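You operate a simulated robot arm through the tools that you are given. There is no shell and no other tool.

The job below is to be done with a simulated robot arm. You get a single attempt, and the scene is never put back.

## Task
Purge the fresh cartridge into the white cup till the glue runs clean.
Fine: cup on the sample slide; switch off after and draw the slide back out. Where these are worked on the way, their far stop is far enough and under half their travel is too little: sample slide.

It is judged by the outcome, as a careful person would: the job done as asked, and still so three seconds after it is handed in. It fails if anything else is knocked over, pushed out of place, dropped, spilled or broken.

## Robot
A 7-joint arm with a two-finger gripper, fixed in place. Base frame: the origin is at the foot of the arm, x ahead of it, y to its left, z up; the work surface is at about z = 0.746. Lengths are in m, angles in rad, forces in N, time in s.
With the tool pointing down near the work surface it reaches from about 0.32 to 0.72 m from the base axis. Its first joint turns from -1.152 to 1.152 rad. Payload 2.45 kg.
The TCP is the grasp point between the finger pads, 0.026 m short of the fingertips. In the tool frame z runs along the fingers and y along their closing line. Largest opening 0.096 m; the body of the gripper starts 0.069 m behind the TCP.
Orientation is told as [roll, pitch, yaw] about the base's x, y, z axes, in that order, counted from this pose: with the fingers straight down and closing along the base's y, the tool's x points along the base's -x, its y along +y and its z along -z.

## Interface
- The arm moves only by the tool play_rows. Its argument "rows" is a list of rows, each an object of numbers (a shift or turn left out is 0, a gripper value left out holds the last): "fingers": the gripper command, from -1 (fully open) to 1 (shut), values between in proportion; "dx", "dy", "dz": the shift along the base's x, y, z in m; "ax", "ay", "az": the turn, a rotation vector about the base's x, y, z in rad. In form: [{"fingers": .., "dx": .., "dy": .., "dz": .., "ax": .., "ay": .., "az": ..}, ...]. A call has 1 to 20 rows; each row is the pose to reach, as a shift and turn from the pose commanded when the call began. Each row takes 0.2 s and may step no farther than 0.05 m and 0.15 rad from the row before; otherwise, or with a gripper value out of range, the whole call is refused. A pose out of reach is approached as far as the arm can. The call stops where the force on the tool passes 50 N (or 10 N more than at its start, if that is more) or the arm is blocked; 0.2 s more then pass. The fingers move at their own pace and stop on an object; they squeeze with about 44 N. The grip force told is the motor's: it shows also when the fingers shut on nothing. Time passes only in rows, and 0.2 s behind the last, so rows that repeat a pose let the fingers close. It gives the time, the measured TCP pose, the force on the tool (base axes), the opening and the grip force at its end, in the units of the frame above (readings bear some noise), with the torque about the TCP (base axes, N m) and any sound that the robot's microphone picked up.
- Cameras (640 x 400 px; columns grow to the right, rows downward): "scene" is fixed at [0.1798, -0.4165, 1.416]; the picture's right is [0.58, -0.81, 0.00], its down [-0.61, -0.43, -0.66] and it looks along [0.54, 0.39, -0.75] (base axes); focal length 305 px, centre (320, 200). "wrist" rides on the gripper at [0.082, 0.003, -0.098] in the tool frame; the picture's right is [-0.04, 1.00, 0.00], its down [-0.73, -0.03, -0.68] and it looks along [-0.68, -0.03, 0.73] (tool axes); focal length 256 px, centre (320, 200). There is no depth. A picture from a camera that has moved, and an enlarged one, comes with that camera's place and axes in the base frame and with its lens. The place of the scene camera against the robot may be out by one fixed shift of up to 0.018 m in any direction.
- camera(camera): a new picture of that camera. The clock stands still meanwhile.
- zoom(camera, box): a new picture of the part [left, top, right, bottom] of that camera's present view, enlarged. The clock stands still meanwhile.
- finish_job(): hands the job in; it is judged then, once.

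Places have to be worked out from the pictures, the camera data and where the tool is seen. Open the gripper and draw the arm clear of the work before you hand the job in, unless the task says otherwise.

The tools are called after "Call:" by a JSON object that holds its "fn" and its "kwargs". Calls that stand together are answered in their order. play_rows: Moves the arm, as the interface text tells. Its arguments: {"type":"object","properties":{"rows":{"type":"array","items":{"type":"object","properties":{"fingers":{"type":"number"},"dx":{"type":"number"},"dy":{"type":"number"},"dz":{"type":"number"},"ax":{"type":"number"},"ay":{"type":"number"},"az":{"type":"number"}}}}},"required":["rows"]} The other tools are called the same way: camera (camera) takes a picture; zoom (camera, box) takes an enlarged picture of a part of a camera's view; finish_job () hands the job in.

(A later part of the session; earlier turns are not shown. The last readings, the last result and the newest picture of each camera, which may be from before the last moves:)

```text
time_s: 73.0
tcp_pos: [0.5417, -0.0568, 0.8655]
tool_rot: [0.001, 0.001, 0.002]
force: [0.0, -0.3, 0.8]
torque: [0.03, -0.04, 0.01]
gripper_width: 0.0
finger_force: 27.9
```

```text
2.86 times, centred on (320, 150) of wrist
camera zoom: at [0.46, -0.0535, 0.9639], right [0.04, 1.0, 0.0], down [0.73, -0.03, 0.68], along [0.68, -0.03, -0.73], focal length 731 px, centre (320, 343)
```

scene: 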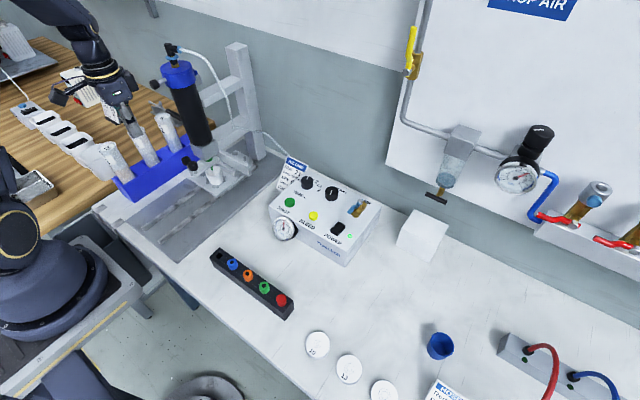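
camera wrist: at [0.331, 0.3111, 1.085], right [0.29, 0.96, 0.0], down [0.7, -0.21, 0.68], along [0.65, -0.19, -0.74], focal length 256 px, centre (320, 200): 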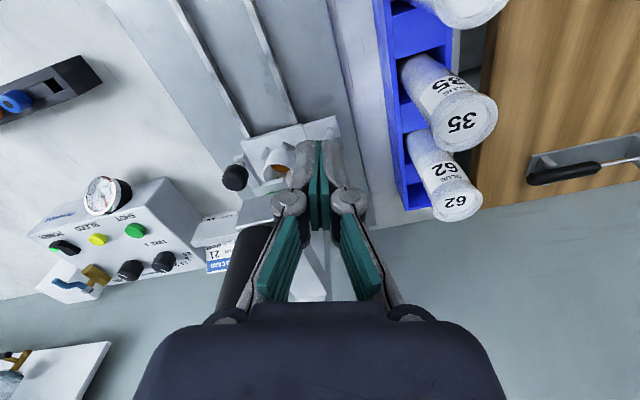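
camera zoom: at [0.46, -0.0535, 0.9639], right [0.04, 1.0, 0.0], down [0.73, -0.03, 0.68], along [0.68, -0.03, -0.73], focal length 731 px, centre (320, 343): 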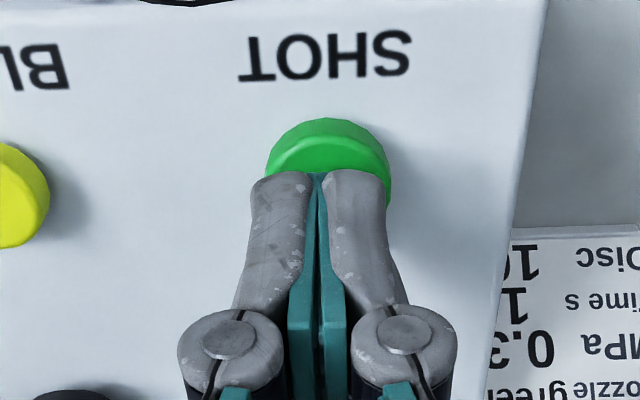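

Aligned over SHOT again. I'll press for a fifth shot, look at the nozzle right after the click, and hold it through.

Call:
{"fn": "play_rows", "kwargs": {"rows": [{"fingers": 1, "dx": 0.002, "dz": -0.008}, {"dx": 0.002, "dz": -0.015}, {"dx": 0.002, "dz": -0.021}]}}

Call:
{"fn": "zoom", "kwargs": {"camera": "scene", "box": [190, 140, 240, 190]}}

Call:
{"fn": "play_rows", "kwargs": {"rows": [{"fingers": 1, "dz": 0.0}, {"dz": 0.0}, {"dz": 0.0}, {"dz": 0.0}, {"dz": 0.0}, {"dz": 0.0}, {"dz": 0.0}]}}

Call:
{"fn": "zoom", "kwargs": {"camera": "scene", "box": [204, 160, 224, 185]}}

```text
time_s: 73.8
tcp_pos: [0.5453, -0.0569, 0.8439]
tool_rot: [0.001, 0.001, 0.001]
force: [-4.8, 1.6, 12.2]
torque: [0.03, 0.11, 0.01]
gripper_width: 0.0061
finger_force: 28.6
heard: click
```

```text
8.00 times, centred on (215, 165) of scene
camera zoom: at [0.1795, -0.4164, 1.416], right [0.58, -0.81, 0.0], down [-0.61, -0.43, -0.66], along [0.54, 0.39, -0.75], focal length 2436 px, centre (1160, 480)
```

zoom: 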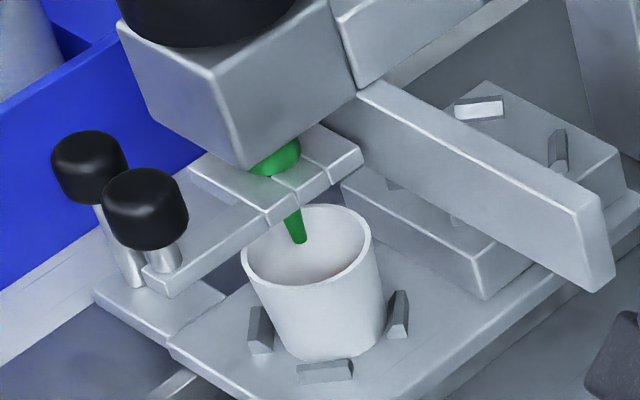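

```text
time_s: 75.4
tcp_pos: [0.5449, -0.0568, 0.8444]
tool_rot: [0.0, -0.001, 0.0]
force: [0.1, 2.5, 13.3]
torque: [0.04, -0.01, 0.0]
gripper_width: 0.0059
finger_force: 28.7
```

```text
16.00 times, centred on (214, 172) of scene
camera zoom: at [0.1796, -0.4164, 1.416], right [0.58, -0.81, 0.0], down [-0.61, -0.43, -0.66], along [0.54, 0.39, -0.75], focal length 4873 px, centre (2016, 640)
```

zoom: 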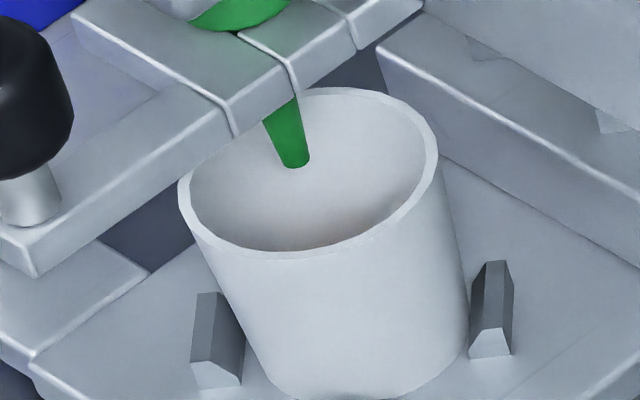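

Nothing but the growing warm tint shows from here. I'll release, fire a sixth shot, and then go look at the puddle.

Call:
{"fn": "play_rows", "kwargs": {"rows": [{"fingers": 1, "dz": 0.009}, {"dz": 0.009}, {"dz": 0.0}, {"dz": 0.0}, {"dz": 0.0}, {"dz": 0.0}, {"dz": 0.0}, {"dz": 0.0}, {"dz": 0.0}, {"dz": 0.0}, {"dz": 0.0}]}}

Call:
{"fn": "play_rows", "kwargs": {"rows": [{"fingers": 1, "dz": 0.03}, {"dx": -0.028, "dz": 0.06}, {"dx": -0.068, "dy": 0.01, "dz": 0.08}, {"dx": -0.108, "dy": 0.025, "dz": 0.1}, {"dx": -0.143, "dy": 0.05, "dz": 0.115}, {"dx": -0.168, "dy": 0.09, "dz": 0.125}, {"dx": -0.183, "dy": 0.135, "dz": 0.135}, {"dx": -0.188, "dy": 0.18, "dz": 0.14}, {"dx": -0.188, "dy": 0.225, "dz": 0.14}, {"dx": -0.183, "dy": 0.27, "dz": 0.14, "az": -0.1}, {"dx": -0.17, "dy": 0.31, "dz": 0.14, "az": -0.2}, {"dx": -0.14, "dy": 0.345, "dz": 0.14, "az": -0.2}, {"dx": -0.14, "dy": 0.345, "dz": 0.14, "az": -0.2}]}}

Call:
{"fn": "zoom", "kwargs": {"camera": "wrist", "box": [245, 135, 305, 195]}}

Call:
{"fn": "zoom", "kwargs": {"camera": "wrist", "box": [268, 152, 290, 168]}}

```text
time_s: 77.8
tcp_pos: [0.5462, -0.0568, 0.8437]
tool_rot: [0.001, -0.002, 0.0]
force: [-1.7, -1.5, 13.3]
torque: [-0.07, 0.04, 0.01]
gripper_width: 0.0061
finger_force: 28.4
heard: click
```

```text
time_s: 80.6
tcp_pos: [0.4067, 0.2854, 0.9862]
tool_rot: [-0.001, 0.001, -0.201]
force: [0.0, 0.4, 0.3]
torque: [0.0, -0.01, 0.0]
gripper_width: 0.0
finger_force: 28.7
```

```text
6.67 times, centred on (275, 165) of wrist
camera zoom: at [0.3268, 0.3044, 1.0853], right [0.24, 0.97, 0.0], down [0.71, -0.18, 0.68], along [0.66, -0.16, -0.74], focal length 1707 px, centre (620, 433)
```

zoom: 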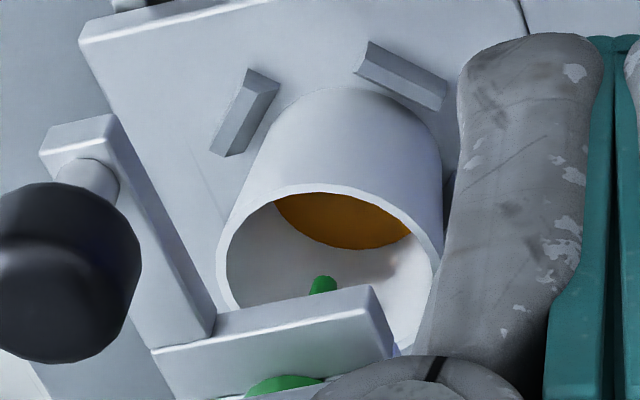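

```text
16.00 times, centred on (279, 160) of wrist
camera zoom: at [0.3268, 0.3044, 1.0853], right [0.24, 0.97, 0.0], down [0.71, -0.18, 0.68], along [0.66, -0.16, -0.74], focal length 4096 px, centre (976, 840)
```

zoom: 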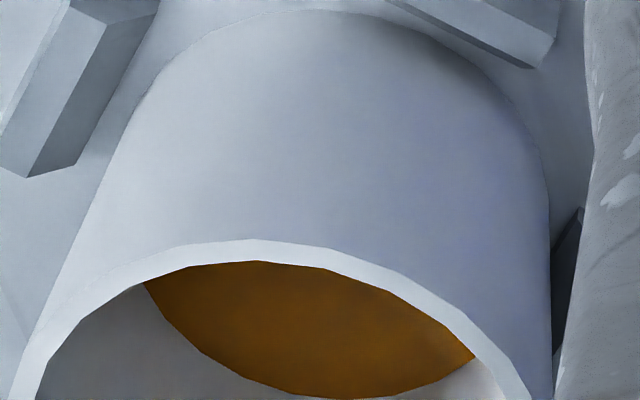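

The puddle is uniformly amber after six shots, the same colour as after shots three and four and with no bubbles visible. To be sure it's truly clean, I'll fire a few more shots and check that the colour stays steady.

Call:
{"fn": "play_rows", "kwargs": {"rows": [{"fingers": 1, "dx": -0.03, "dy": -0.03, "az": 0.05}, {"dx": -0.045, "dy": -0.07, "az": 0.15}, {"dx": -0.05, "dy": -0.115, "az": 0.2}, {"dx": -0.05, "dy": -0.16, "az": 0.2}, {"dx": -0.045, "dy": -0.205, "az": 0.2}, {"dx": -0.03, "dy": -0.25, "az": 0.2}, {"dx": -0.005, "dy": -0.29, "dz": -0.01, "az": 0.2}, {"dx": 0.03, "dy": -0.32, "dz": -0.02, "az": 0.2}, {"dx": 0.07, "dy": -0.335, "dz": -0.04, "az": 0.2}, {"dx": 0.11, "dy": -0.345, "dz": -0.055, "az": 0.2}, {"dx": 0.138, "dy": -0.345, "dz": -0.085, "az": 0.2}, {"dx": 0.138, "dy": -0.345, "dz": -0.12, "az": 0.2}, {"dx": 0.138, "dy": -0.345, "dz": -0.12, "az": 0.2}]}}

Call:
{"fn": "zoom", "kwargs": {"camera": "wrist", "box": [240, 80, 400, 220]}}

Call:
{"fn": "zoom", "kwargs": {"camera": "scene", "box": [265, 170, 345, 250]}}

```text
time_s: 83.4
tcp_pos: [0.5457, -0.0558, 0.8628]
tool_rot: [0.0, 0.001, 0.001]
force: [-0.1, 0.6, 0.3]
torque: [0.03, 0.0, 0.02]
gripper_width: 0.0
finger_force: 28.2
```

```text
2.86 times, centred on (320, 150) of wrist
camera zoom: at [0.4633, -0.0528, 0.9623], right [0.04, 1.0, 0.0], down [0.73, -0.03, 0.68], along [0.68, -0.03, -0.74], focal length 731 px, centre (320, 343)
```

zoom: 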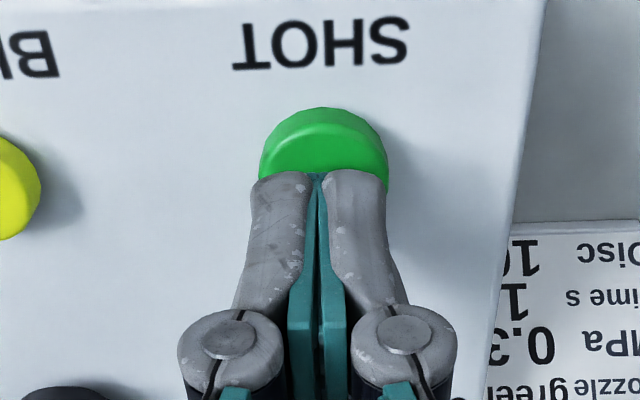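

```text
5.00 times, centred on (305, 210) of scene
camera zoom: at [0.1799, -0.4165, 1.4159], right [0.58, -0.81, 0.0], down [-0.61, -0.43, -0.66], along [0.54, 0.39, -0.75], focal length 1523 px, centre (395, 150)
```

zoom: 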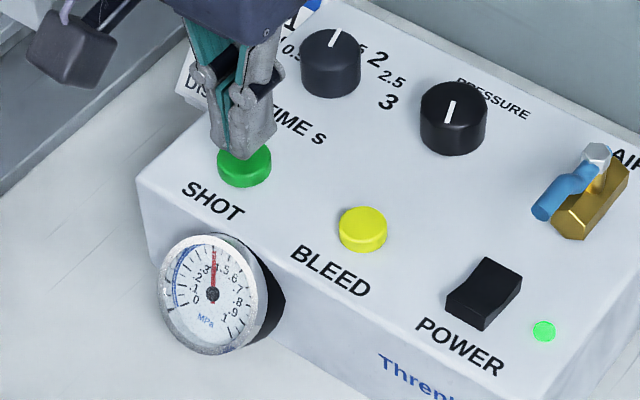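

Power and pressure are still on (0.4). I'll fire two more full-length shots in one go, holding each until it finishes.

Call:
{"fn": "play_rows", "kwargs": {"rows": [{"fingers": 1, "dx": -0.001, "dz": -0.01}, {"dx": -0.001, "dz": -0.0185}, {"dx": -0.001, "dz": -0.0185}, {"dx": -0.001, "dz": -0.0185}, {"dx": -0.001, "dz": -0.0185}, {"dx": -0.001, "dz": -0.0185}, {"dx": -0.001, "dz": -0.0185}, {"dx": -0.001, "dz": -0.0185}, {"dx": -0.001, "dz": -0.0185}, {"dx": -0.001, "dz": -0.0185}, {"dx": -0.001, "dz": -0.009}, {"dx": -0.001, "dz": -0.009}, {"dx": -0.001, "dz": -0.0185}, {"dx": -0.001, "dz": -0.0185}, {"dx": -0.001, "dz": -0.0185}, {"dx": -0.001, "dz": -0.0185}, {"dx": -0.001, "dz": -0.0185}, {"dx": -0.001, "dz": -0.0185}, {"dx": -0.001, "dz": -0.0185}, {"dx": -0.001, "dz": -0.0185}]}}

Call:
{"fn": "zoom", "kwargs": {"camera": "scene", "box": [204, 160, 224, 185]}}

```text
time_s: 87.6
tcp_pos: [0.5434, -0.0564, 0.8474]
tool_rot: [0.001, 0.002, 0.0]
force: [0.2, 0.7, 4.3]
torque: [0.0, 0.01, 0.0]
gripper_width: 0.006
finger_force: 29.1
heard: click, click
```

```text
16.00 times, centred on (214, 172) of scene
camera zoom: at [0.1798, -0.4165, 1.416], right [0.58, -0.81, 0.0], down [-0.61, -0.43, -0.66], along [0.54, 0.39, -0.75], focal length 4873 px, centre (2016, 640)
```

zoom: 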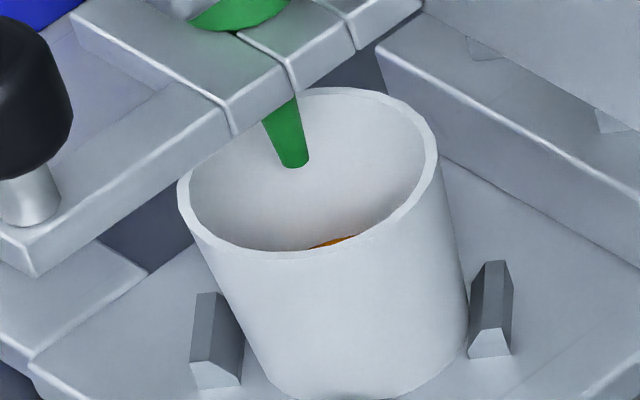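

The glue surface is now just visible from the scene camera, a bright even orange. I'll look at the whole puddle again with the wrist camera and compare.

Call:
{"fn": "play_rows", "kwargs": {"rows": [{"fingers": 1, "dz": 0.03}, {"dx": -0.028, "dz": 0.06}, {"dx": -0.068, "dy": 0.01, "dz": 0.08}, {"dx": -0.108, "dy": 0.025, "dz": 0.1}, {"dx": -0.143, "dy": 0.05, "dz": 0.115}, {"dx": -0.168, "dy": 0.09, "dz": 0.125}, {"dx": -0.183, "dy": 0.135, "dz": 0.135}, {"dx": -0.188, "dy": 0.18, "dz": 0.14}, {"dx": -0.188, "dy": 0.225, "dz": 0.14}, {"dx": -0.183, "dy": 0.27, "dz": 0.14, "az": -0.1}, {"dx": -0.17, "dy": 0.31, "dz": 0.14, "az": -0.2}, {"dx": -0.14, "dy": 0.345, "dz": 0.14, "az": -0.2}, {"dx": -0.14, "dy": 0.345, "dz": 0.14, "az": -0.2}]}}

Call:
{"fn": "zoom", "kwargs": {"camera": "wrist", "box": [245, 135, 305, 195]}}

Call:
{"fn": "zoom", "kwargs": {"camera": "wrist", "box": [268, 152, 290, 168]}}

Call:
{"fn": "zoom", "kwargs": {"camera": "scene", "box": [204, 160, 224, 185]}}

```text
time_s: 90.4
tcp_pos: [0.4003, 0.2898, 0.9865]
tool_rot: [0.0, 0.001, -0.201]
force: [0.7, 0.4, 0.1]
torque: [-0.02, 0.0, 0.03]
gripper_width: 0.0
finger_force: 28.5
```

```text
6.67 times, centred on (275, 165) of wrist
camera zoom: at [0.3203, 0.3087, 1.0861], right [0.24, 0.97, 0.0], down [0.71, -0.18, 0.68], along [0.66, -0.16, -0.74], focal length 1707 px, centre (620, 433)
```

zoom: 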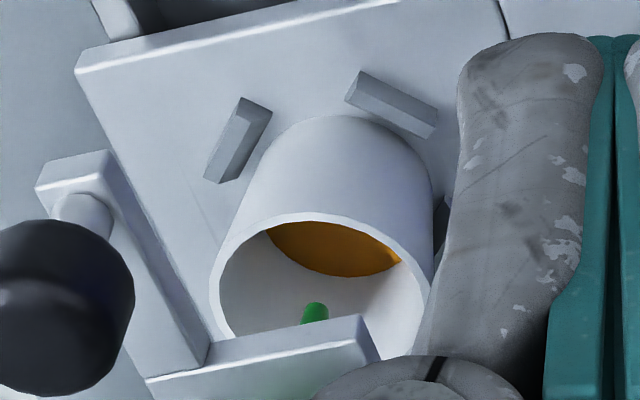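

```text
16.00 times, centred on (279, 160) of wrist
camera zoom: at [0.3203, 0.3087, 1.0861], right [0.24, 0.97, 0.0], down [0.71, -0.18, 0.68], along [0.66, -0.16, -0.74], focal length 4096 px, centre (976, 840)
```

zoom: 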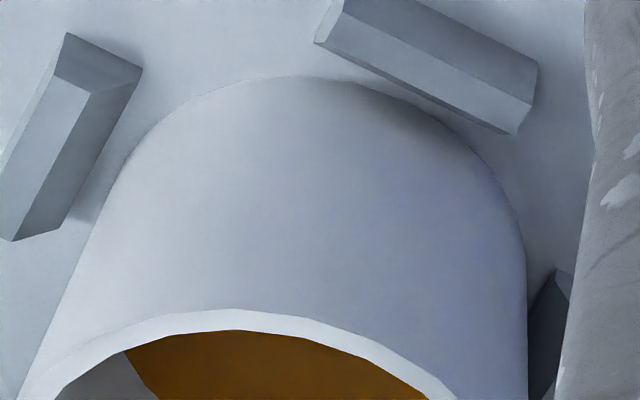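

```text
16.00 times, centred on (214, 172) of scene
camera zoom: at [0.1799, -0.4165, 1.416], right [0.58, -0.81, 0.0], down [-0.61, -0.43, -0.66], along [0.54, 0.39, -0.75], focal length 4873 px, centre (2016, 640)
```

zoom: 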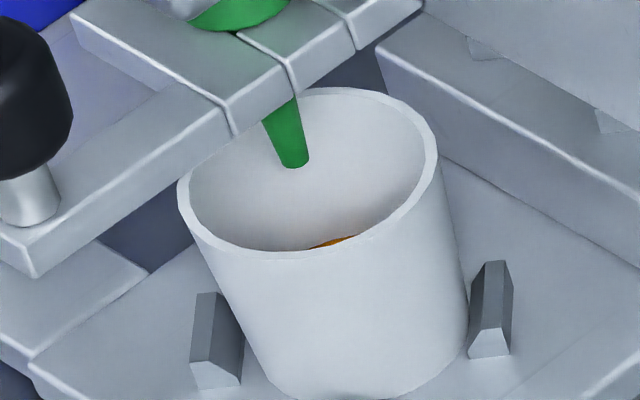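

The colour is a steady, bubble-free amber. I'll do three last shots while watching the surface from the scene camera, where the lighting is constant, to confirm the colour no longer changes.

Call:
{"fn": "play_rows", "kwargs": {"rows": [{"fingers": 1, "dx": -0.025, "dy": -0.03, "az": 0.05}, {"dx": -0.04, "dy": -0.07, "az": 0.15}, {"dx": -0.045, "dy": -0.115, "az": 0.2}, {"dx": -0.045, "dy": -0.16, "az": 0.2}, {"dx": -0.04, "dy": -0.205, "az": 0.2}, {"dx": -0.025, "dy": -0.25, "az": 0.2}, {"dx": 0.0, "dy": -0.29, "dz": -0.01, "az": 0.2}, {"dx": 0.035, "dy": -0.32, "dz": -0.02, "az": 0.2}, {"dx": 0.075, "dy": -0.335, "dz": -0.04, "az": 0.2}, {"dx": 0.115, "dy": -0.345, "dz": -0.055, "az": 0.2}, {"dx": 0.1405, "dy": -0.345, "dz": -0.085, "az": 0.2}, {"dx": 0.1405, "dy": -0.345, "dz": -0.12, "az": 0.2}, {"dx": 0.1405, "dy": -0.345, "dz": -0.12, "az": 0.2}]}}

Call:
{"fn": "zoom", "kwargs": {"camera": "wrist", "box": [240, 80, 400, 220]}}

```text
time_s: 93.2
tcp_pos: [0.543, -0.0542, 0.8644]
tool_rot: [-0.001, 0.002, 0.001]
force: [-0.1, 0.1, -0.8]
torque: [0.0, 0.01, 0.01]
gripper_width: 0.0001
finger_force: 27.8
```

```text
2.86 times, centred on (320, 150) of wrist
camera zoom: at [0.4604, -0.0507, 0.9635], right [0.04, 1.0, 0.0], down [0.73, -0.03, 0.68], along [0.68, -0.03, -0.73], focal length 731 px, centre (320, 343)
```

zoom: 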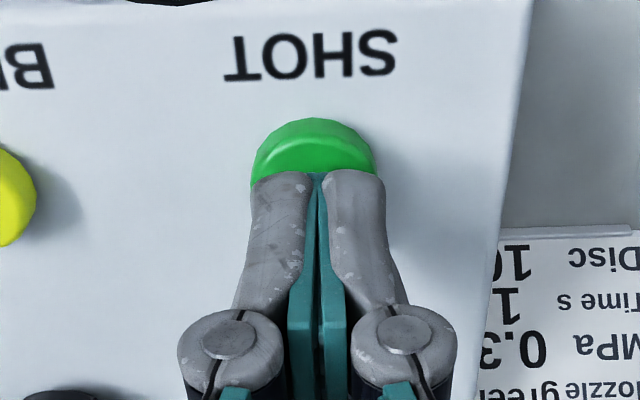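

I'm over SHOT, 1-2 mm off in y, which I'll correct. I'll fire one shot and view the surface mid-shot and after.

Call:
{"fn": "play_rows", "kwargs": {"rows": [{"fingers": 1, "dy": -0.002, "dz": -0.01}, {"dy": -0.002, "dz": -0.02}]}}

Call:
{"fn": "zoom", "kwargs": {"camera": "scene", "box": [208, 168, 220, 178]}}

Call:
{"fn": "play_rows", "kwargs": {"rows": [{"fingers": 1, "dz": 0.0}, {"dz": 0.0}]}}

Call:
{"fn": "zoom", "kwargs": {"camera": "scene", "box": [208, 168, 220, 178]}}

Call:
{"fn": "play_rows", "kwargs": {"rows": [{"fingers": 1, "dz": 0.0}, {"dz": 0.0}, {"dz": 0.0}, {"dz": 0.0}, {"dz": 0.0}, {"dz": 0.009}, {"dz": 0.009}, {"dz": 0.0}, {"dz": 0.0}, {"dz": 0.0}, {"dz": 0.0}, {"dz": 0.0}, {"dz": 0.0}, {"dz": 0.0}, {"dz": 0.0}]}}

Call:
{"fn": "zoom", "kwargs": {"camera": "scene", "box": [208, 168, 220, 178]}}

```text
time_s: 93.8
tcp_pos: [0.543, -0.0582, 0.8452]
tool_rot: [0.0, 0.003, 0.001]
force: [-3.2, 0.7, 9.1]
torque: [0.01, 0.1, 0.03]
gripper_width: 0.0059
finger_force: 28.2
heard: click
```

```text
16.00 times, centred on (214, 173) of scene
camera zoom: at [0.1796, -0.4164, 1.416], right [0.58, -0.81, 0.0], down [-0.61, -0.43, -0.66], along [0.54, 0.39, -0.75], focal length 4873 px, centre (2016, 632)
```

zoom: 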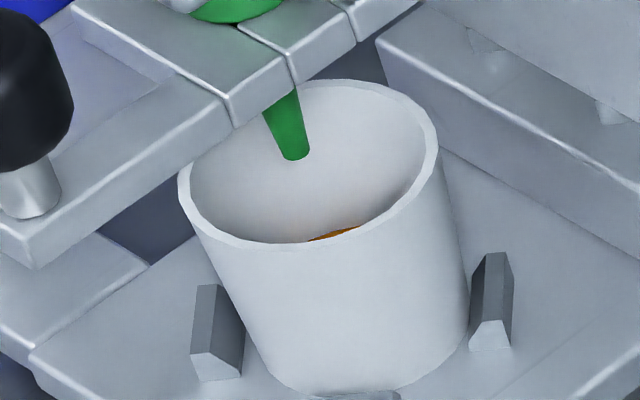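

```text
time_s: 94.4
tcp_pos: [0.543, -0.0578, 0.8442]
tool_rot: [-0.001, 0.0, 0.0]
force: [-2.9, 1.7, 9.1]
torque: [0.01, 0.05, 0.02]
gripper_width: 0.006
finger_force: 28.3
```

```text
16.00 times, centred on (214, 173) of scene
camera zoom: at [0.1796, -0.4165, 1.416], right [0.58, -0.81, 0.0], down [-0.61, -0.43, -0.66], along [0.54, 0.39, -0.75], focal length 4873 px, centre (2016, 632)
```

zoom: 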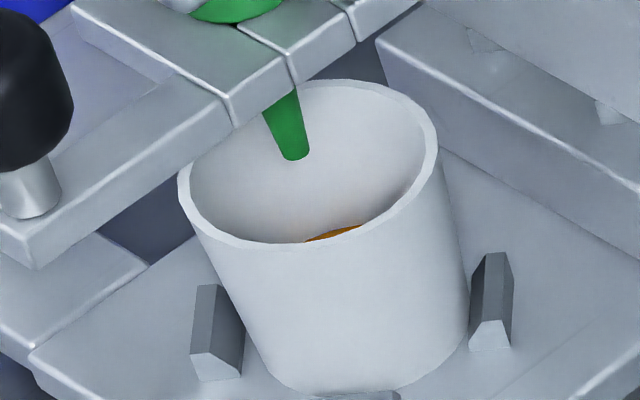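

```text
time_s: 97.6
tcp_pos: [0.5444, -0.0592, 0.8444]
tool_rot: [-0.001, -0.001, -0.002]
force: [-1.1, -2.0, 11.8]
torque: [-0.08, -0.01, 0.01]
gripper_width: 0.0059
finger_force: 28.2
heard: click
```

```text
16.00 times, centred on (214, 173) of scene
camera zoom: at [0.1796, -0.4165, 1.416], right [0.58, -0.81, 0.0], down [-0.61, -0.43, -0.66], along [0.54, 0.39, -0.75], focal length 4873 px, centre (2016, 632)
```

zoom: 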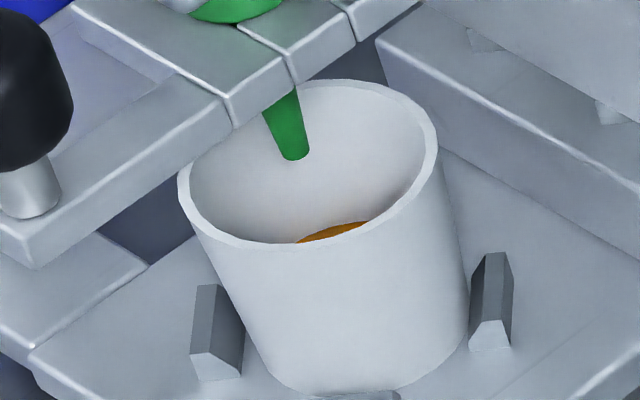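

Ten shots in, the surface rises evenly with each one and stays the same bright amber, so the glue is running clean. Next I'll release SHOT and move over the front half of the POWER rocker, now the raised end, to switch off.

Call:
{"fn": "play_rows", "kwargs": {"rows": [{"fingers": 1, "dz": 0.02}, {"dz": 0.045}, {"dx": -0.005, "dy": -0.045, "dz": 0.05}, {"dx": -0.01, "dy": -0.09, "dz": 0.05}, {"dx": -0.0145, "dy": -0.13, "dz": 0.05}, {"dx": -0.0145, "dy": -0.1405, "dz": 0.035}, {"dx": -0.0145, "dy": -0.1405, "dz": 0.025}, {"dx": -0.0145, "dy": -0.1405, "dz": 0.025}]}}

Call:
{"fn": "zoom", "kwargs": {"camera": "wrist", "box": [230, 70, 410, 220]}}

Call:
{"fn": "zoom", "kwargs": {"camera": "scene", "box": [290, 170, 390, 270]}}

```text
time_s: 99.4
tcp_pos: [0.5319, -0.1999, 0.8703]
tool_rot: [0.001, 0.002, -0.001]
force: [-0.9, -0.1, -0.2]
torque: [0.0, -0.03, -0.02]
gripper_width: 0.0
finger_force: 28.2
```

```text
2.67 times, centred on (320, 145) of wrist
camera zoom: at [0.4495, -0.1965, 0.9695], right [0.04, 1.0, 0.0], down [0.73, -0.03, 0.68], along [0.68, -0.03, -0.73], focal length 683 px, centre (320, 347)
```

zoom: 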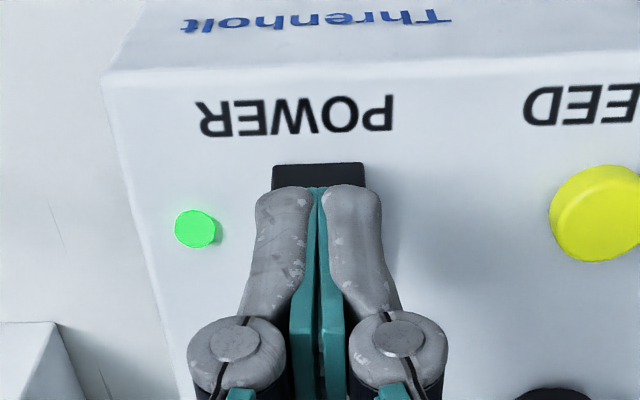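

```text
4.00 times, centred on (340, 220) of scene
camera zoom: at [0.1798, -0.4165, 1.416], right [0.58, -0.81, 0.0], down [-0.61, -0.43, -0.66], along [0.54, 0.39, -0.75], focal length 1218 px, centre (240, 120)
```

zoom: 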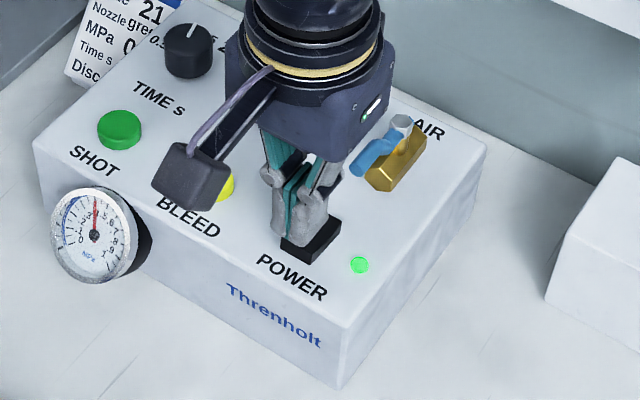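

I'm over the front half of the rocker. I'll press down in small steps until the lamp goes out.

Call:
{"fn": "play_rows", "kwargs": {"rows": [{"fingers": 1, "dx": -0.003, "dz": -0.008}, {"dx": -0.003, "dz": -0.014}, {"dx": -0.003, "dz": -0.018}]}}

Call:
{"fn": "zoom", "kwargs": {"camera": "scene", "box": [290, 170, 390, 270]}}

```text
time_s: 100.2
tcp_pos: [0.5274, -0.1994, 0.8533]
tool_rot: [0.001, 0.002, 0.0]
force: [-0.4, 0.2, 0.8]
torque: [0.0, 0.0, 0.02]
gripper_width: 0.006
finger_force: 28.5
```

```text
4.00 times, centred on (340, 220) of scene
camera zoom: at [0.1798, -0.4165, 1.416], right [0.58, -0.81, 0.0], down [-0.61, -0.43, -0.66], along [0.54, 0.39, -0.75], focal length 1218 px, centre (240, 120)
```

zoom: 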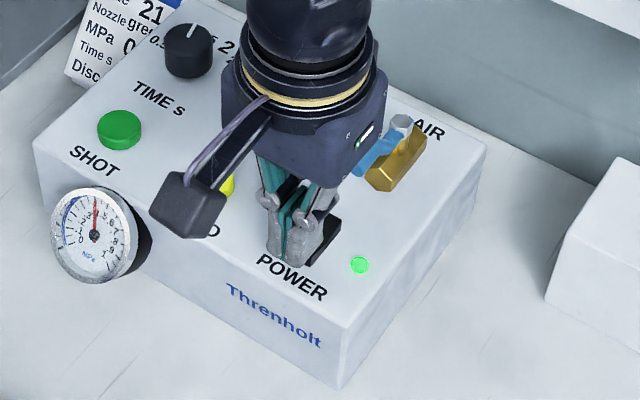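

Light contact, lamp still on. I'll press a few millimetres further.

Call:
{"fn": "play_rows", "kwargs": {"rows": [{"fingers": 1, "dz": -0.002}, {"dz": -0.004}]}}

Call:
{"fn": "zoom", "kwargs": {"camera": "scene", "box": [290, 170, 390, 270]}}

```text
time_s: 100.9
tcp_pos: [0.5275, -0.1997, 0.8522]
tool_rot: [-0.001, 0.0, 0.0]
force: [-7.5, 3.4, 12.7]
torque: [0.1, 0.02, 0.01]
gripper_width: 0.006
finger_force: 29.0
stopped in row 2: the force on the tool passed its limit at 53 N (the readings are from after the stop); the commanded pose is now the measured one
```

```text
4.00 times, centred on (340, 220) of scene
camera zoom: at [0.1795, -0.4163, 1.416], right [0.58, -0.81, 0.0], down [-0.61, -0.43, -0.66], along [0.54, 0.39, -0.75], focal length 1218 px, centre (240, 120)
```

zoom: 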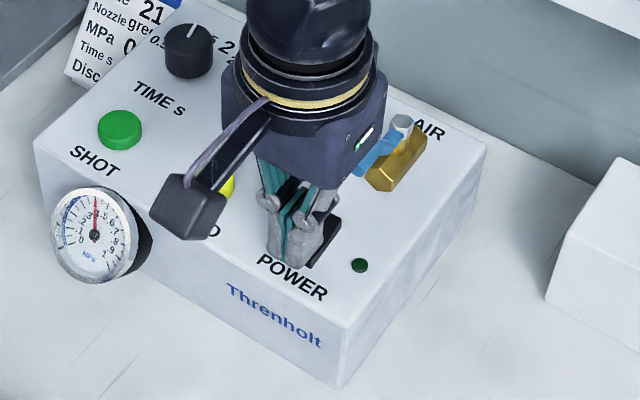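

The lamp is dark, so power is off. I'll lift away and return to the approach pose above the slide knob, with the same yaw and tilt as before and the fingers opened to 5 cm.

Call:
{"fn": "play_rows", "kwargs": {"rows": [{"fingers": 1, "dz": 0.03}, {"dz": 0.07}, {"dx": -0.04, "dz": 0.09}, {"dx": -0.08, "dy": 0.02, "dz": 0.1}, {"dx": -0.115, "dy": 0.045, "dz": 0.12}, {"dx": -0.145, "dy": 0.08, "dz": 0.13}, {"dx": -0.165, "dy": 0.12, "dz": 0.14}, {"dx": -0.178, "dy": 0.165, "dz": 0.14}, {"dx": -0.185, "dy": 0.21, "dz": 0.14}, {"dx": -0.19, "dy": 0.255, "dz": 0.14}, {"dx": -0.19, "dy": 0.3, "dz": 0.14, "az": -0.13}, {"dx": -0.19, "dy": 0.345, "dz": 0.14, "az": -0.26}, {"dx": -0.19, "dy": 0.39, "dz": 0.14, "az": -0.4}, {"fingers": -0.04, "dx": -0.185, "dy": 0.43, "dz": 0.14, "az": -0.4}, {"fingers": -0.04, "dx": -0.17, "dy": 0.47, "dz": 0.14, "az": -0.4}, {"fingers": -0.04, "dx": -0.17, "dy": 0.47, "dz": 0.14, "az": -0.4}]}}

Call:
{"fn": "play_rows", "kwargs": {"rows": [{"fingers": -0.04, "dx": 0.025, "dy": 0.01, "ax": -0.05, "ay": -0.12}, {"dx": 0.05, "dy": 0.02, "ax": -0.1, "ay": -0.24}, {"dx": 0.075, "dy": 0.027, "ax": -0.136, "ay": -0.322}, {"dx": 0.078, "dy": 0.027, "ax": -0.136, "ay": -0.322}]}}

Call:
{"fn": "camera", "kwargs": {"camera": "wrist"}}

Call:
{"fn": "zoom", "kwargs": {"camera": "scene", "box": [290, 170, 390, 270]}}

```text
time_s: 104.3
tcp_pos: [0.3587, 0.2676, 0.9905]
tool_rot: [-0.003, -0.002, -0.403]
force: [0.1, 0.7, 0.0]
torque: [0.0, 0.04, -0.01]
gripper_width: 0.0498
finger_force: 0.1
```

```text
time_s: 105.3
tcp_pos: [0.4358, 0.2968, 0.9927]
tool_rot: [0.0, -0.352, -0.402]
force: [-0.5, -0.4, 0.4]
torque: [0.0, -0.02, 0.0]
gripper_width: 0.0501
finger_force: 0.0
```

```text
taken
camera wrist: at [0.3361, 0.3422, 1.0569], right [0.42, 0.91, 0.01], down [0.41, -0.2, 0.89], along [0.81, -0.37, -0.46], focal length 256 px, centre (320, 200)
```

wrist: 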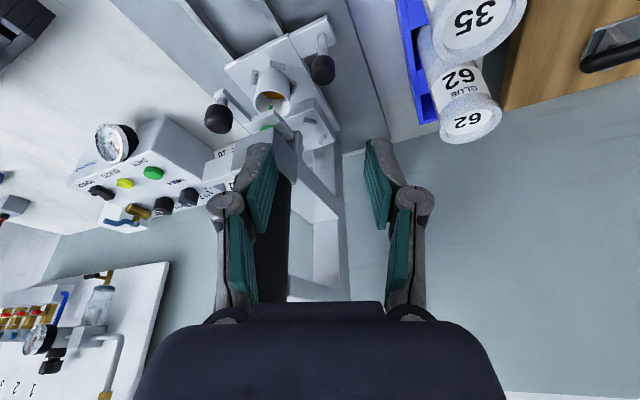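

```text
4.00 times, centred on (340, 220) of scene
camera zoom: at [0.1799, -0.4165, 1.416], right [0.58, -0.81, 0.0], down [-0.61, -0.43, -0.66], along [0.54, 0.39, -0.75], focal length 1218 px, centre (240, 120)
```

zoom: 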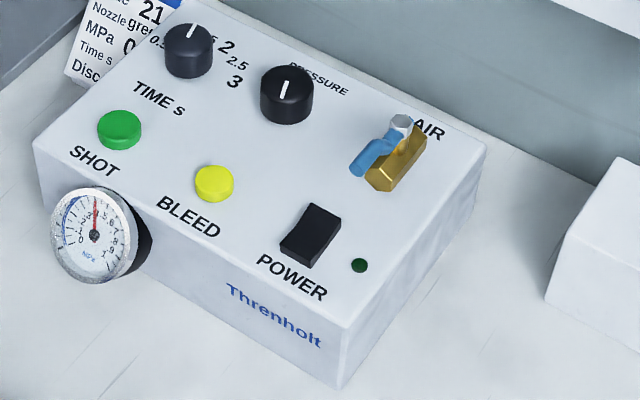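

The controller is off and nothing else was disturbed. I'll approach the knob along the tool axis, checking partway.

Call:
{"fn": "play_rows", "kwargs": {"rows": [{"fingers": -0.04, "dx": 0.012, "dy": -0.0045, "dz": -0.037}, {"dx": 0.024, "dy": -0.009, "dz": -0.074}, {"dx": 0.035, "dy": -0.013, "dz": -0.11}, {"dx": 0.035, "dy": -0.013, "dz": -0.11}]}}

Call:
{"fn": "camera", "kwargs": {"camera": "wrist"}}

Call:
{"fn": "zoom", "kwargs": {"camera": "scene", "box": [140, 110, 260, 220]}}

```text
time_s: 106.3
tcp_pos: [0.4744, 0.2876, 0.8817]
tool_rot: [0.0, -0.351, -0.399]
force: [0.1, -0.2, 0.2]
torque: [-0.01, -0.02, -0.01]
gripper_width: 0.0497
finger_force: 0.1
```

```text
taken
camera wrist: at [0.3731, 0.3326, 0.946], right [0.42, 0.91, 0.01], down [0.41, -0.2, 0.89], along [0.81, -0.37, -0.46], focal length 256 px, centre (320, 200)
```

wrist: 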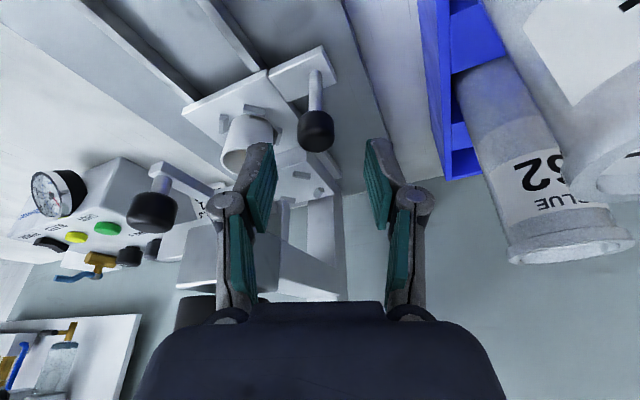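

```text
3.64 times, centred on (200, 165) of scene
camera zoom: at [0.1798, -0.4165, 1.416], right [0.58, -0.81, 0.0], down [-0.61, -0.43, -0.66], along [0.54, 0.39, -0.75], focal length 1108 px, centre (756, 327)
```

zoom: 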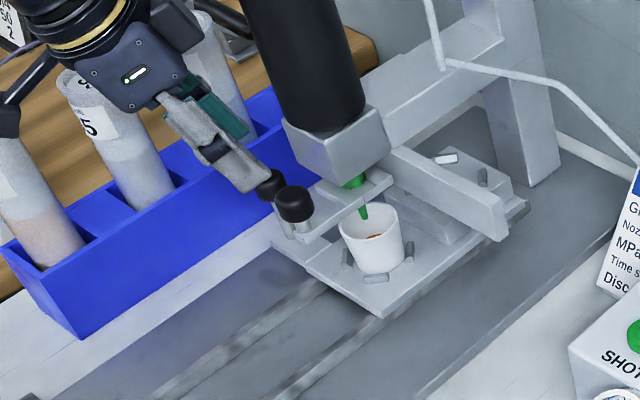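

The knob is centred between the open fingers. I'll complete the approach and close on it.

Call:
{"fn": "play_rows", "kwargs": {"rows": [{"fingers": -0.04, "dx": 0.005, "dy": -0.004, "dz": -0.02}, {"dx": 0.01, "dy": -0.0075, "dz": -0.04}, {"dx": 0.0125, "dy": -0.009, "dz": -0.0485}, {"dx": 0.0125, "dy": -0.009, "dz": -0.0485}]}}

Call:
{"fn": "zoom", "kwargs": {"camera": "wrist", "box": [200, 60, 460, 280]}}

```text
time_s: 107.3
tcp_pos: [0.4851, 0.2751, 0.8325]
tool_rot: [-0.001, -0.35, -0.4]
force: [1.1, -0.3, -0.4]
torque: [-0.01, 0.03, -0.01]
gripper_width: 0.0499
finger_force: 0.0
```

```text
1.82 times, centred on (330, 170) of wrist
camera zoom: at [0.3846, 0.3213, 0.8967], right [0.42, 0.91, 0.01], down [0.41, -0.2, 0.89], along [0.81, -0.37, -0.46], focal length 465 px, centre (302, 254)
```

zoom: 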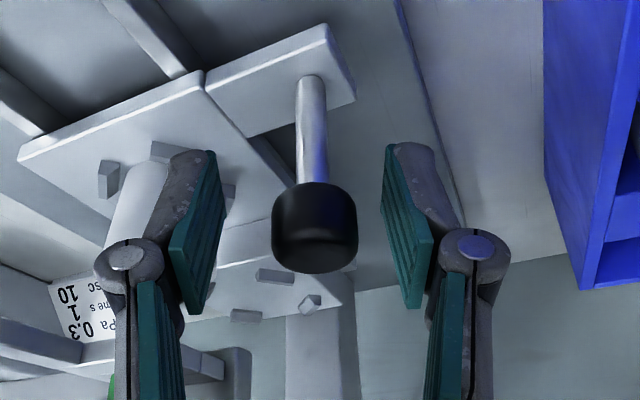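

The knob is about 2 mm toward +y of the finger centre, so I'll correct that and close.

Call:
{"fn": "play_rows", "kwargs": {"rows": [{"fingers": -0.04, "dx": 0.001, "dy": 0.0022}, {"fingers": 0.3, "dx": 0.001, "dy": 0.0022}, {"fingers": 0.7, "dx": 0.001, "dy": 0.0022}, {"fingers": 1, "dx": 0.001, "dy": 0.0022}, {"fingers": 1, "dx": 0.001, "dy": 0.0022}]}}

```text
time_s: 108.5
tcp_pos: [0.4853, 0.2788, 0.8327]
tool_rot: [0.0, -0.351, -0.401]
force: [3.3, 7.6, -2.8]
torque: [0.05, -0.16, 0.18]
gripper_width: 0.0218
finger_force: 44.6
```

The knob is gripped. I'll draw the slide back out slowly along -x, in stages, watching the forces.

Call:
{"fn": "play_rows", "kwargs": {"rows": [{"fingers": 1, "dx": -0.003}, {"dx": -0.008}, {"dx": -0.014}, {"dx": -0.021}, {"dx": -0.028}, {"dx": -0.035}, {"dx": -0.042}, {"dx": -0.049}, {"dx": -0.055}, {"dx": -0.058}]}}

Call:
{"fn": "zoom", "kwargs": {"camera": "scene", "box": [130, 120, 250, 230]}}

```text
time_s: 110.7
tcp_pos: [0.4281, 0.2777, 0.8321]
tool_rot: [0.002, -0.35, -0.4]
force: [0.6, 15.1, -1.3]
torque: [-0.15, -0.77, 0.37]
gripper_width: 0.0219
finger_force: 45.3
```

```text
3.64 times, centred on (190, 175) of scene
camera zoom: at [0.1799, -0.4161, 1.4161], right [0.58, -0.81, 0.0], down [-0.61, -0.43, -0.66], along [0.54, 0.39, -0.75], focal length 1108 px, centre (793, 291)
```

zoom: 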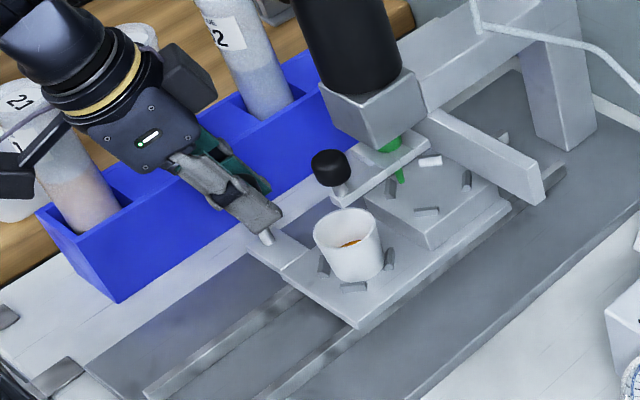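

The cup cleared the nozzle cleanly with no drips. I'll relieve the side load (+0.8 mm in y) and keep pulling.

Call:
{"fn": "play_rows", "kwargs": {"rows": [{"fingers": 1, "dx": -0.004, "dy": 0.0008}, {"dx": -0.011, "dy": 0.0008}, {"dx": -0.018, "dy": 0.0008}, {"dx": -0.025, "dy": 0.0008}, {"dx": -0.032, "dy": 0.0008}, {"dx": -0.039, "dy": 0.0008}, {"dx": -0.046, "dy": 0.0008}, {"dx": -0.053, "dy": 0.0008}, {"dx": -0.06, "dy": 0.0008}, {"dx": -0.062, "dy": 0.0008}]}}

Call:
{"fn": "play_rows", "kwargs": {"rows": [{"fingers": 1, "dx": -0.004}, {"dx": -0.011}, {"dx": -0.018}, {"dx": -0.025}, {"dx": -0.032}, {"dx": -0.038}, {"dx": -0.044}, {"dx": -0.049}, {"dx": -0.052}, {"dx": -0.052}]}}

Call:
{"fn": "zoom", "kwargs": {"camera": "scene", "box": [80, 130, 220, 250]}}

```text
time_s: 112.9
tcp_pos: [0.3656, 0.2782, 0.8329]
tool_rot: [-0.003, -0.35, -0.399]
force: [1.2, 1.6, -35.8]
torque: [0.12, 0.13, 0.29]
gripper_width: 0.022
finger_force: 45.0
```

```text
time_s: 115.1
tcp_pos: [0.313, 0.2795, 0.8335]
tool_rot: [-0.003, -0.35, -0.4]
force: [-1.4, 3.3, -14.7]
torque: [-0.14, -0.5, 0.35]
gripper_width: 0.0218
finger_force: 44.7
```

```text
3.33 times, centred on (150, 190) of scene
camera zoom: at [0.1799, -0.4163, 1.416], right [0.58, -0.81, 0.0], down [-0.61, -0.43, -0.66], along [0.54, 0.39, -0.75], focal length 1015 px, centre (887, 233)
```

zoom: 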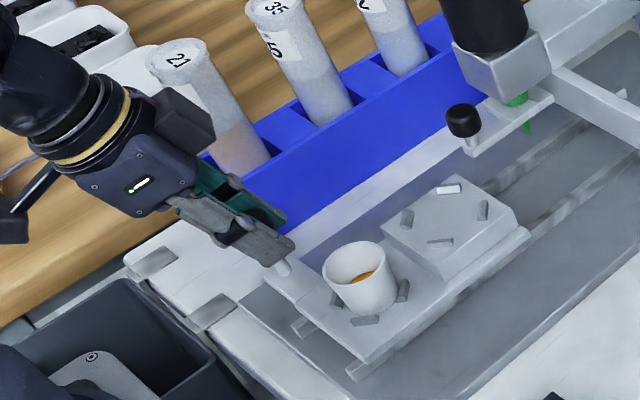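

About 7 mm remain to the original position. I'll pull gently to the near stop.

Call:
{"fn": "play_rows", "kwargs": {"rows": [{"fingers": 1, "dx": -0.002, "dz": -0.0005}, {"dx": -0.004, "dz": -0.0005}, {"dx": -0.006, "dz": -0.0005}, {"dx": -0.008, "dz": -0.0005}, {"dx": -0.009, "dz": -0.0005}]}}

Call:
{"fn": "zoom", "kwargs": {"camera": "wrist", "box": [120, 0, 460, 280]}}

Call:
{"fn": "zoom", "kwargs": {"camera": "scene", "box": [80, 130, 220, 250]}}

```text
time_s: 116.3
tcp_pos: [0.3061, 0.2786, 0.8333]
tool_rot: [0.003, -0.353, -0.403]
force: [16.7, 3.4, 2.4]
torque: [0.32, 0.81, 0.27]
gripper_width: 0.022
finger_force: 45.3
```

```text
1.43 times, centred on (290, 140) of wrist
camera zoom: at [0.2057, 0.3247, 0.8979], right [0.43, 0.9, 0.02], down [0.4, -0.21, 0.89], along [0.81, -0.37, -0.45], focal length 366 px, centre (363, 286)
```

zoom: 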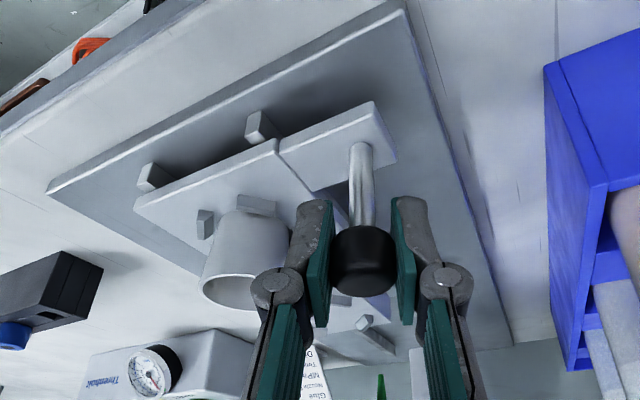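

```text
3.33 times, centred on (150, 190) of scene
camera zoom: at [0.1802, -0.4164, 1.4159], right [0.58, -0.81, 0.0], down [-0.61, -0.43, -0.66], along [0.54, 0.39, -0.75], focal length 1015 px, centre (887, 233)
```

zoom: 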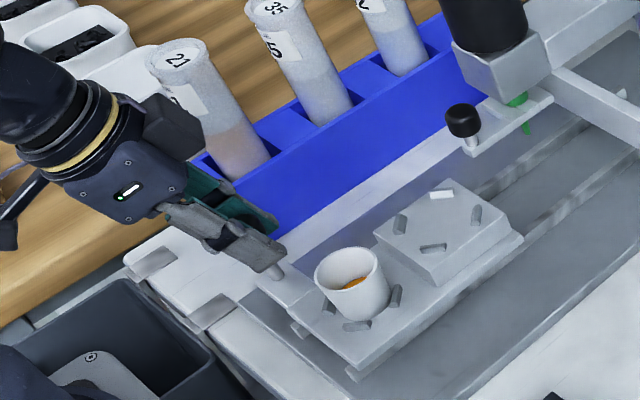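

The force rose to 17 N at x 0.306, exactly the starting position, so the slide is fully out with the cup upright. I'll ease off, open, and retreat along the tool axis.

Call:
{"fn": "play_rows", "kwargs": {"rows": [{"fingers": 1, "dx": 0.0015}, {"fingers": 0.4, "dx": 0.0015}, {"fingers": -0.04, "dx": 0.0015}, {"fingers": -0.04, "dx": 0.0015}, {"fingers": -0.04, "dx": 0.0015}, {"fingers": -0.04, "dx": -0.004, "dy": 0.0027, "dz": 0.019}, {"dx": -0.012, "dy": 0.006, "dz": 0.05}, {"dx": -0.018, "dy": 0.008, "dz": 0.09}, {"dx": -0.018, "dy": 0.008, "dz": 0.135}, {"dx": -0.018, "dy": 0.008, "dz": 0.16}]}}

Call:
{"fn": "camera", "kwargs": {"camera": "wrist"}}

Call:
{"fn": "camera", "kwargs": {"camera": "scene"}}

```text
time_s: 118.5
tcp_pos: [0.2856, 0.2857, 0.9924]
tool_rot: [-0.002, -0.352, -0.399]
force: [-0.1, 0.3, 1.2]
torque: [0.0, -0.01, -0.02]
gripper_width: 0.0501
finger_force: 0.0
```

```text
taken
camera wrist: at [0.1856, 0.3331, 1.0578], right [0.42, 0.91, 0.01], down [0.41, -0.2, 0.89], along [0.81, -0.37, -0.46], focal length 256 px, centre (320, 200)
```

wrist: 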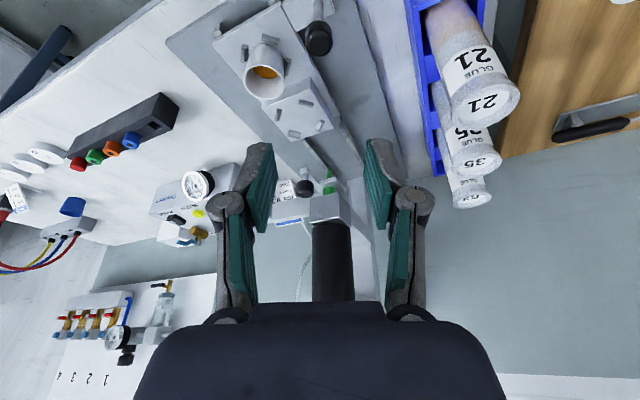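

```text
taken
```

scene: 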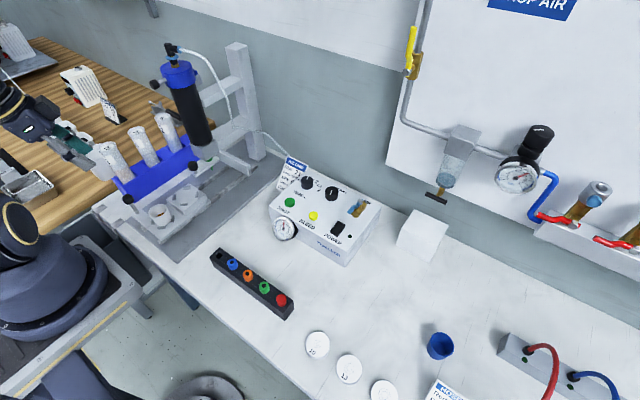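

The slide is out, and the arm is clear. With the cup in the open I'll take a close look at the glue to verify that it's clean, and at the slide and controller.

Call:
{"fn": "zoom", "kwargs": {"camera": "wrist", "box": [240, 40, 300, 110]}}

Call:
{"fn": "zoom", "kwargs": {"camera": "scene", "box": [130, 170, 220, 240]}}

Call:
{"fn": "zoom", "kwargs": {"camera": "scene", "box": [260, 150, 400, 270]}}

Call:
{"fn": "zoom", "kwargs": {"camera": "scene", "box": [185, 130, 235, 180]}}

```text
5.71 times, centred on (270, 75) of wrist
camera zoom: at [0.1856, 0.3331, 1.0578], right [0.42, 0.91, 0.01], down [0.41, -0.2, 0.89], along [0.81, -0.37, -0.46], focal length 1463 px, centre (606, 914)
```

zoom: 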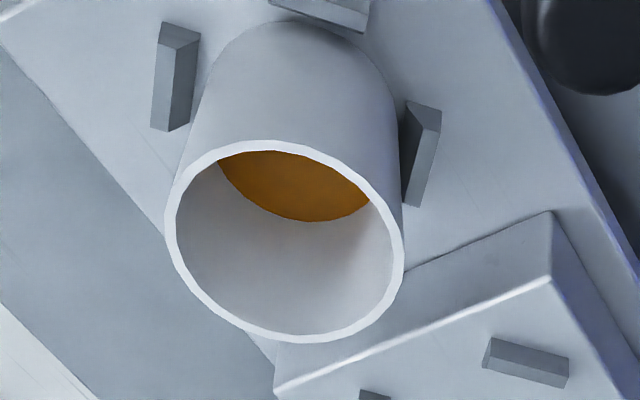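

```text
5.71 times, centred on (175, 205) of scene
camera zoom: at [0.1798, -0.4165, 1.4159], right [0.58, -0.81, 0.0], down [-0.61, -0.43, -0.66], along [0.54, 0.39, -0.75], focal length 1740 px, centre (1149, 171)
```

zoom: 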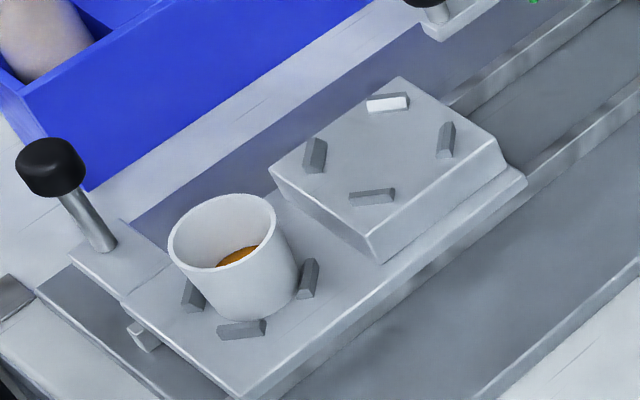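

```text
3.33 times, centred on (330, 210) of scene
camera zoom: at [0.1798, -0.4165, 1.4159], right [0.58, -0.81, 0.0], down [-0.61, -0.43, -0.66], along [0.54, 0.39, -0.75], focal length 1015 px, centre (287, 167)
```

zoom: 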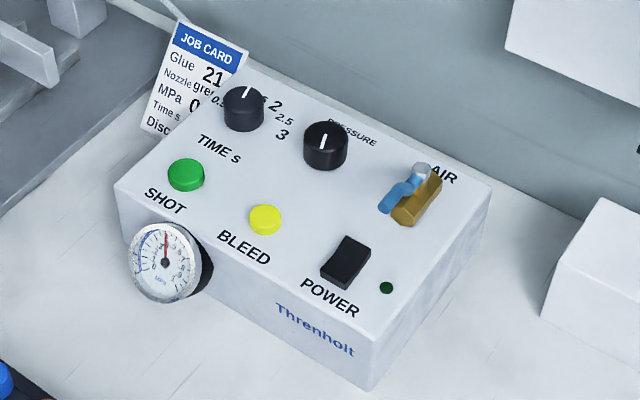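

```text
8.00 times, centred on (210, 155) of scene
camera zoom: at [0.1798, -0.4165, 1.4159], right [0.58, -0.81, 0.0], down [-0.61, -0.43, -0.66], along [0.54, 0.39, -0.75], focal length 2436 px, centre (1200, 560)
```

zoom: 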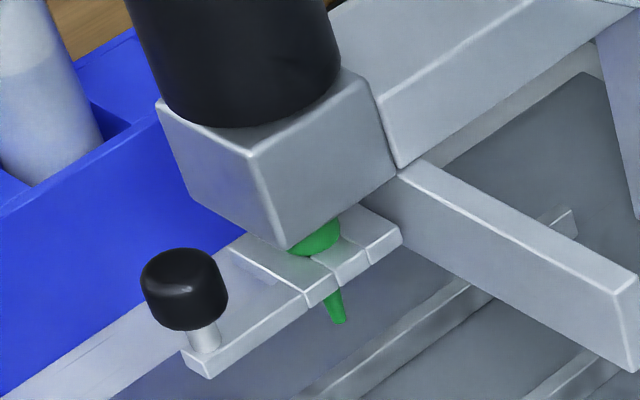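

All checks out: uniform, bubble-free amber glue in the upright cup, slide at its near stop, lamp dark, gauge and the other controls unchanged, nozzle not dripping. I'll open the gripper, raise it, and level it well clear of the work.

Call:
{"fn": "play_rows", "kwargs": {"rows": [{"fingers": -1, "dz": 0.04}, {"fingers": -1, "dx": 0.01, "dz": 0.07, "ax": 0.05, "ay": 0.12}, {"fingers": -1, "dx": 0.025, "dy": -0.02, "dz": 0.09, "ax": 0.1, "ay": 0.24}, {"fingers": -1, "dx": 0.04, "dy": -0.05, "dz": 0.1, "ax": 0.136, "ay": 0.322}, {"fingers": -1, "dx": 0.045, "dy": -0.09, "dz": 0.1, "ax": 0.136, "ay": 0.322}, {"fingers": -1, "dx": 0.045, "dy": -0.13, "dz": 0.1, "ax": 0.136, "ay": 0.322}, {"fingers": -1, "dx": 0.045, "dy": -0.13, "dz": 0.1, "ax": 0.136, "ay": 0.322}]}}

Call:
{"fn": "camera", "kwargs": {"camera": "wrist"}}

Call:
{"fn": "camera", "kwargs": {"camera": "scene"}}

```text
time_s: 120.1
tcp_pos: [0.3322, 0.1562, 1.0924]
tool_rot: [0.0, -0.002, -0.399]
force: [-0.3, -0.5, -0.1]
torque: [0.0, -0.02, 0.01]
gripper_width: 0.0961
finger_force: 0.0
```

```text
taken
camera wrist: at [0.2589, 0.191, 1.1907], right [0.43, 0.9, 0.0], down [0.66, -0.31, 0.68], along [0.61, -0.29, -0.73], focal length 256 px, centre (320, 200)
```

wrist: 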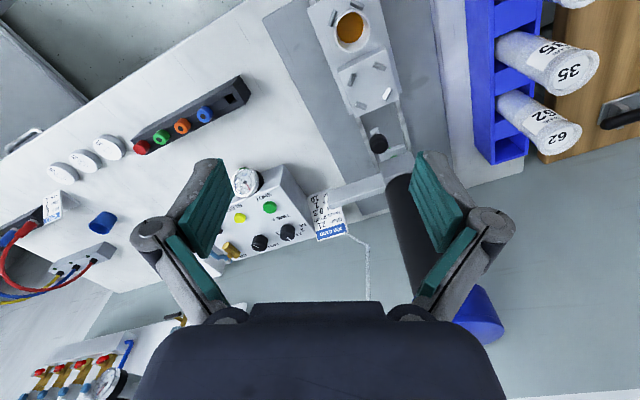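

```text
taken
```

scene: 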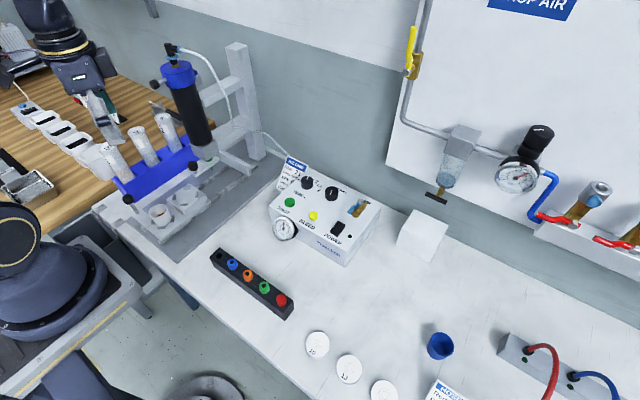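

Call:
{"fn": "zoom", "kwargs": {"camera": "wrist", "box": [325, 5, 375, 60]}}

```text
7.27 times, centred on (350, 32) of wrist
camera zoom: at [0.2589, 0.191, 1.1907], right [0.43, 0.9, 0.0], down [0.66, -0.31, 0.68], along [0.61, -0.29, -0.73], focal length 1862 px, centre (102, 1418)
```

zoom: 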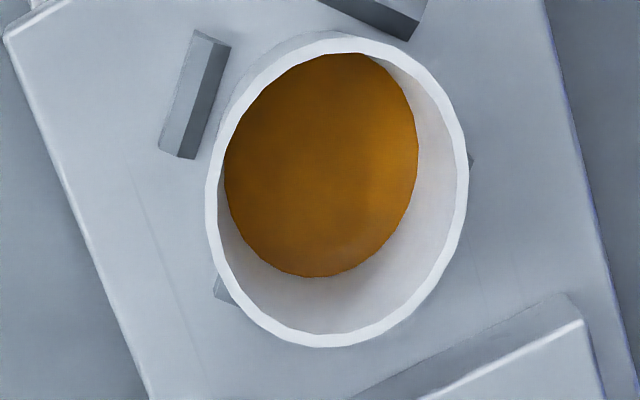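

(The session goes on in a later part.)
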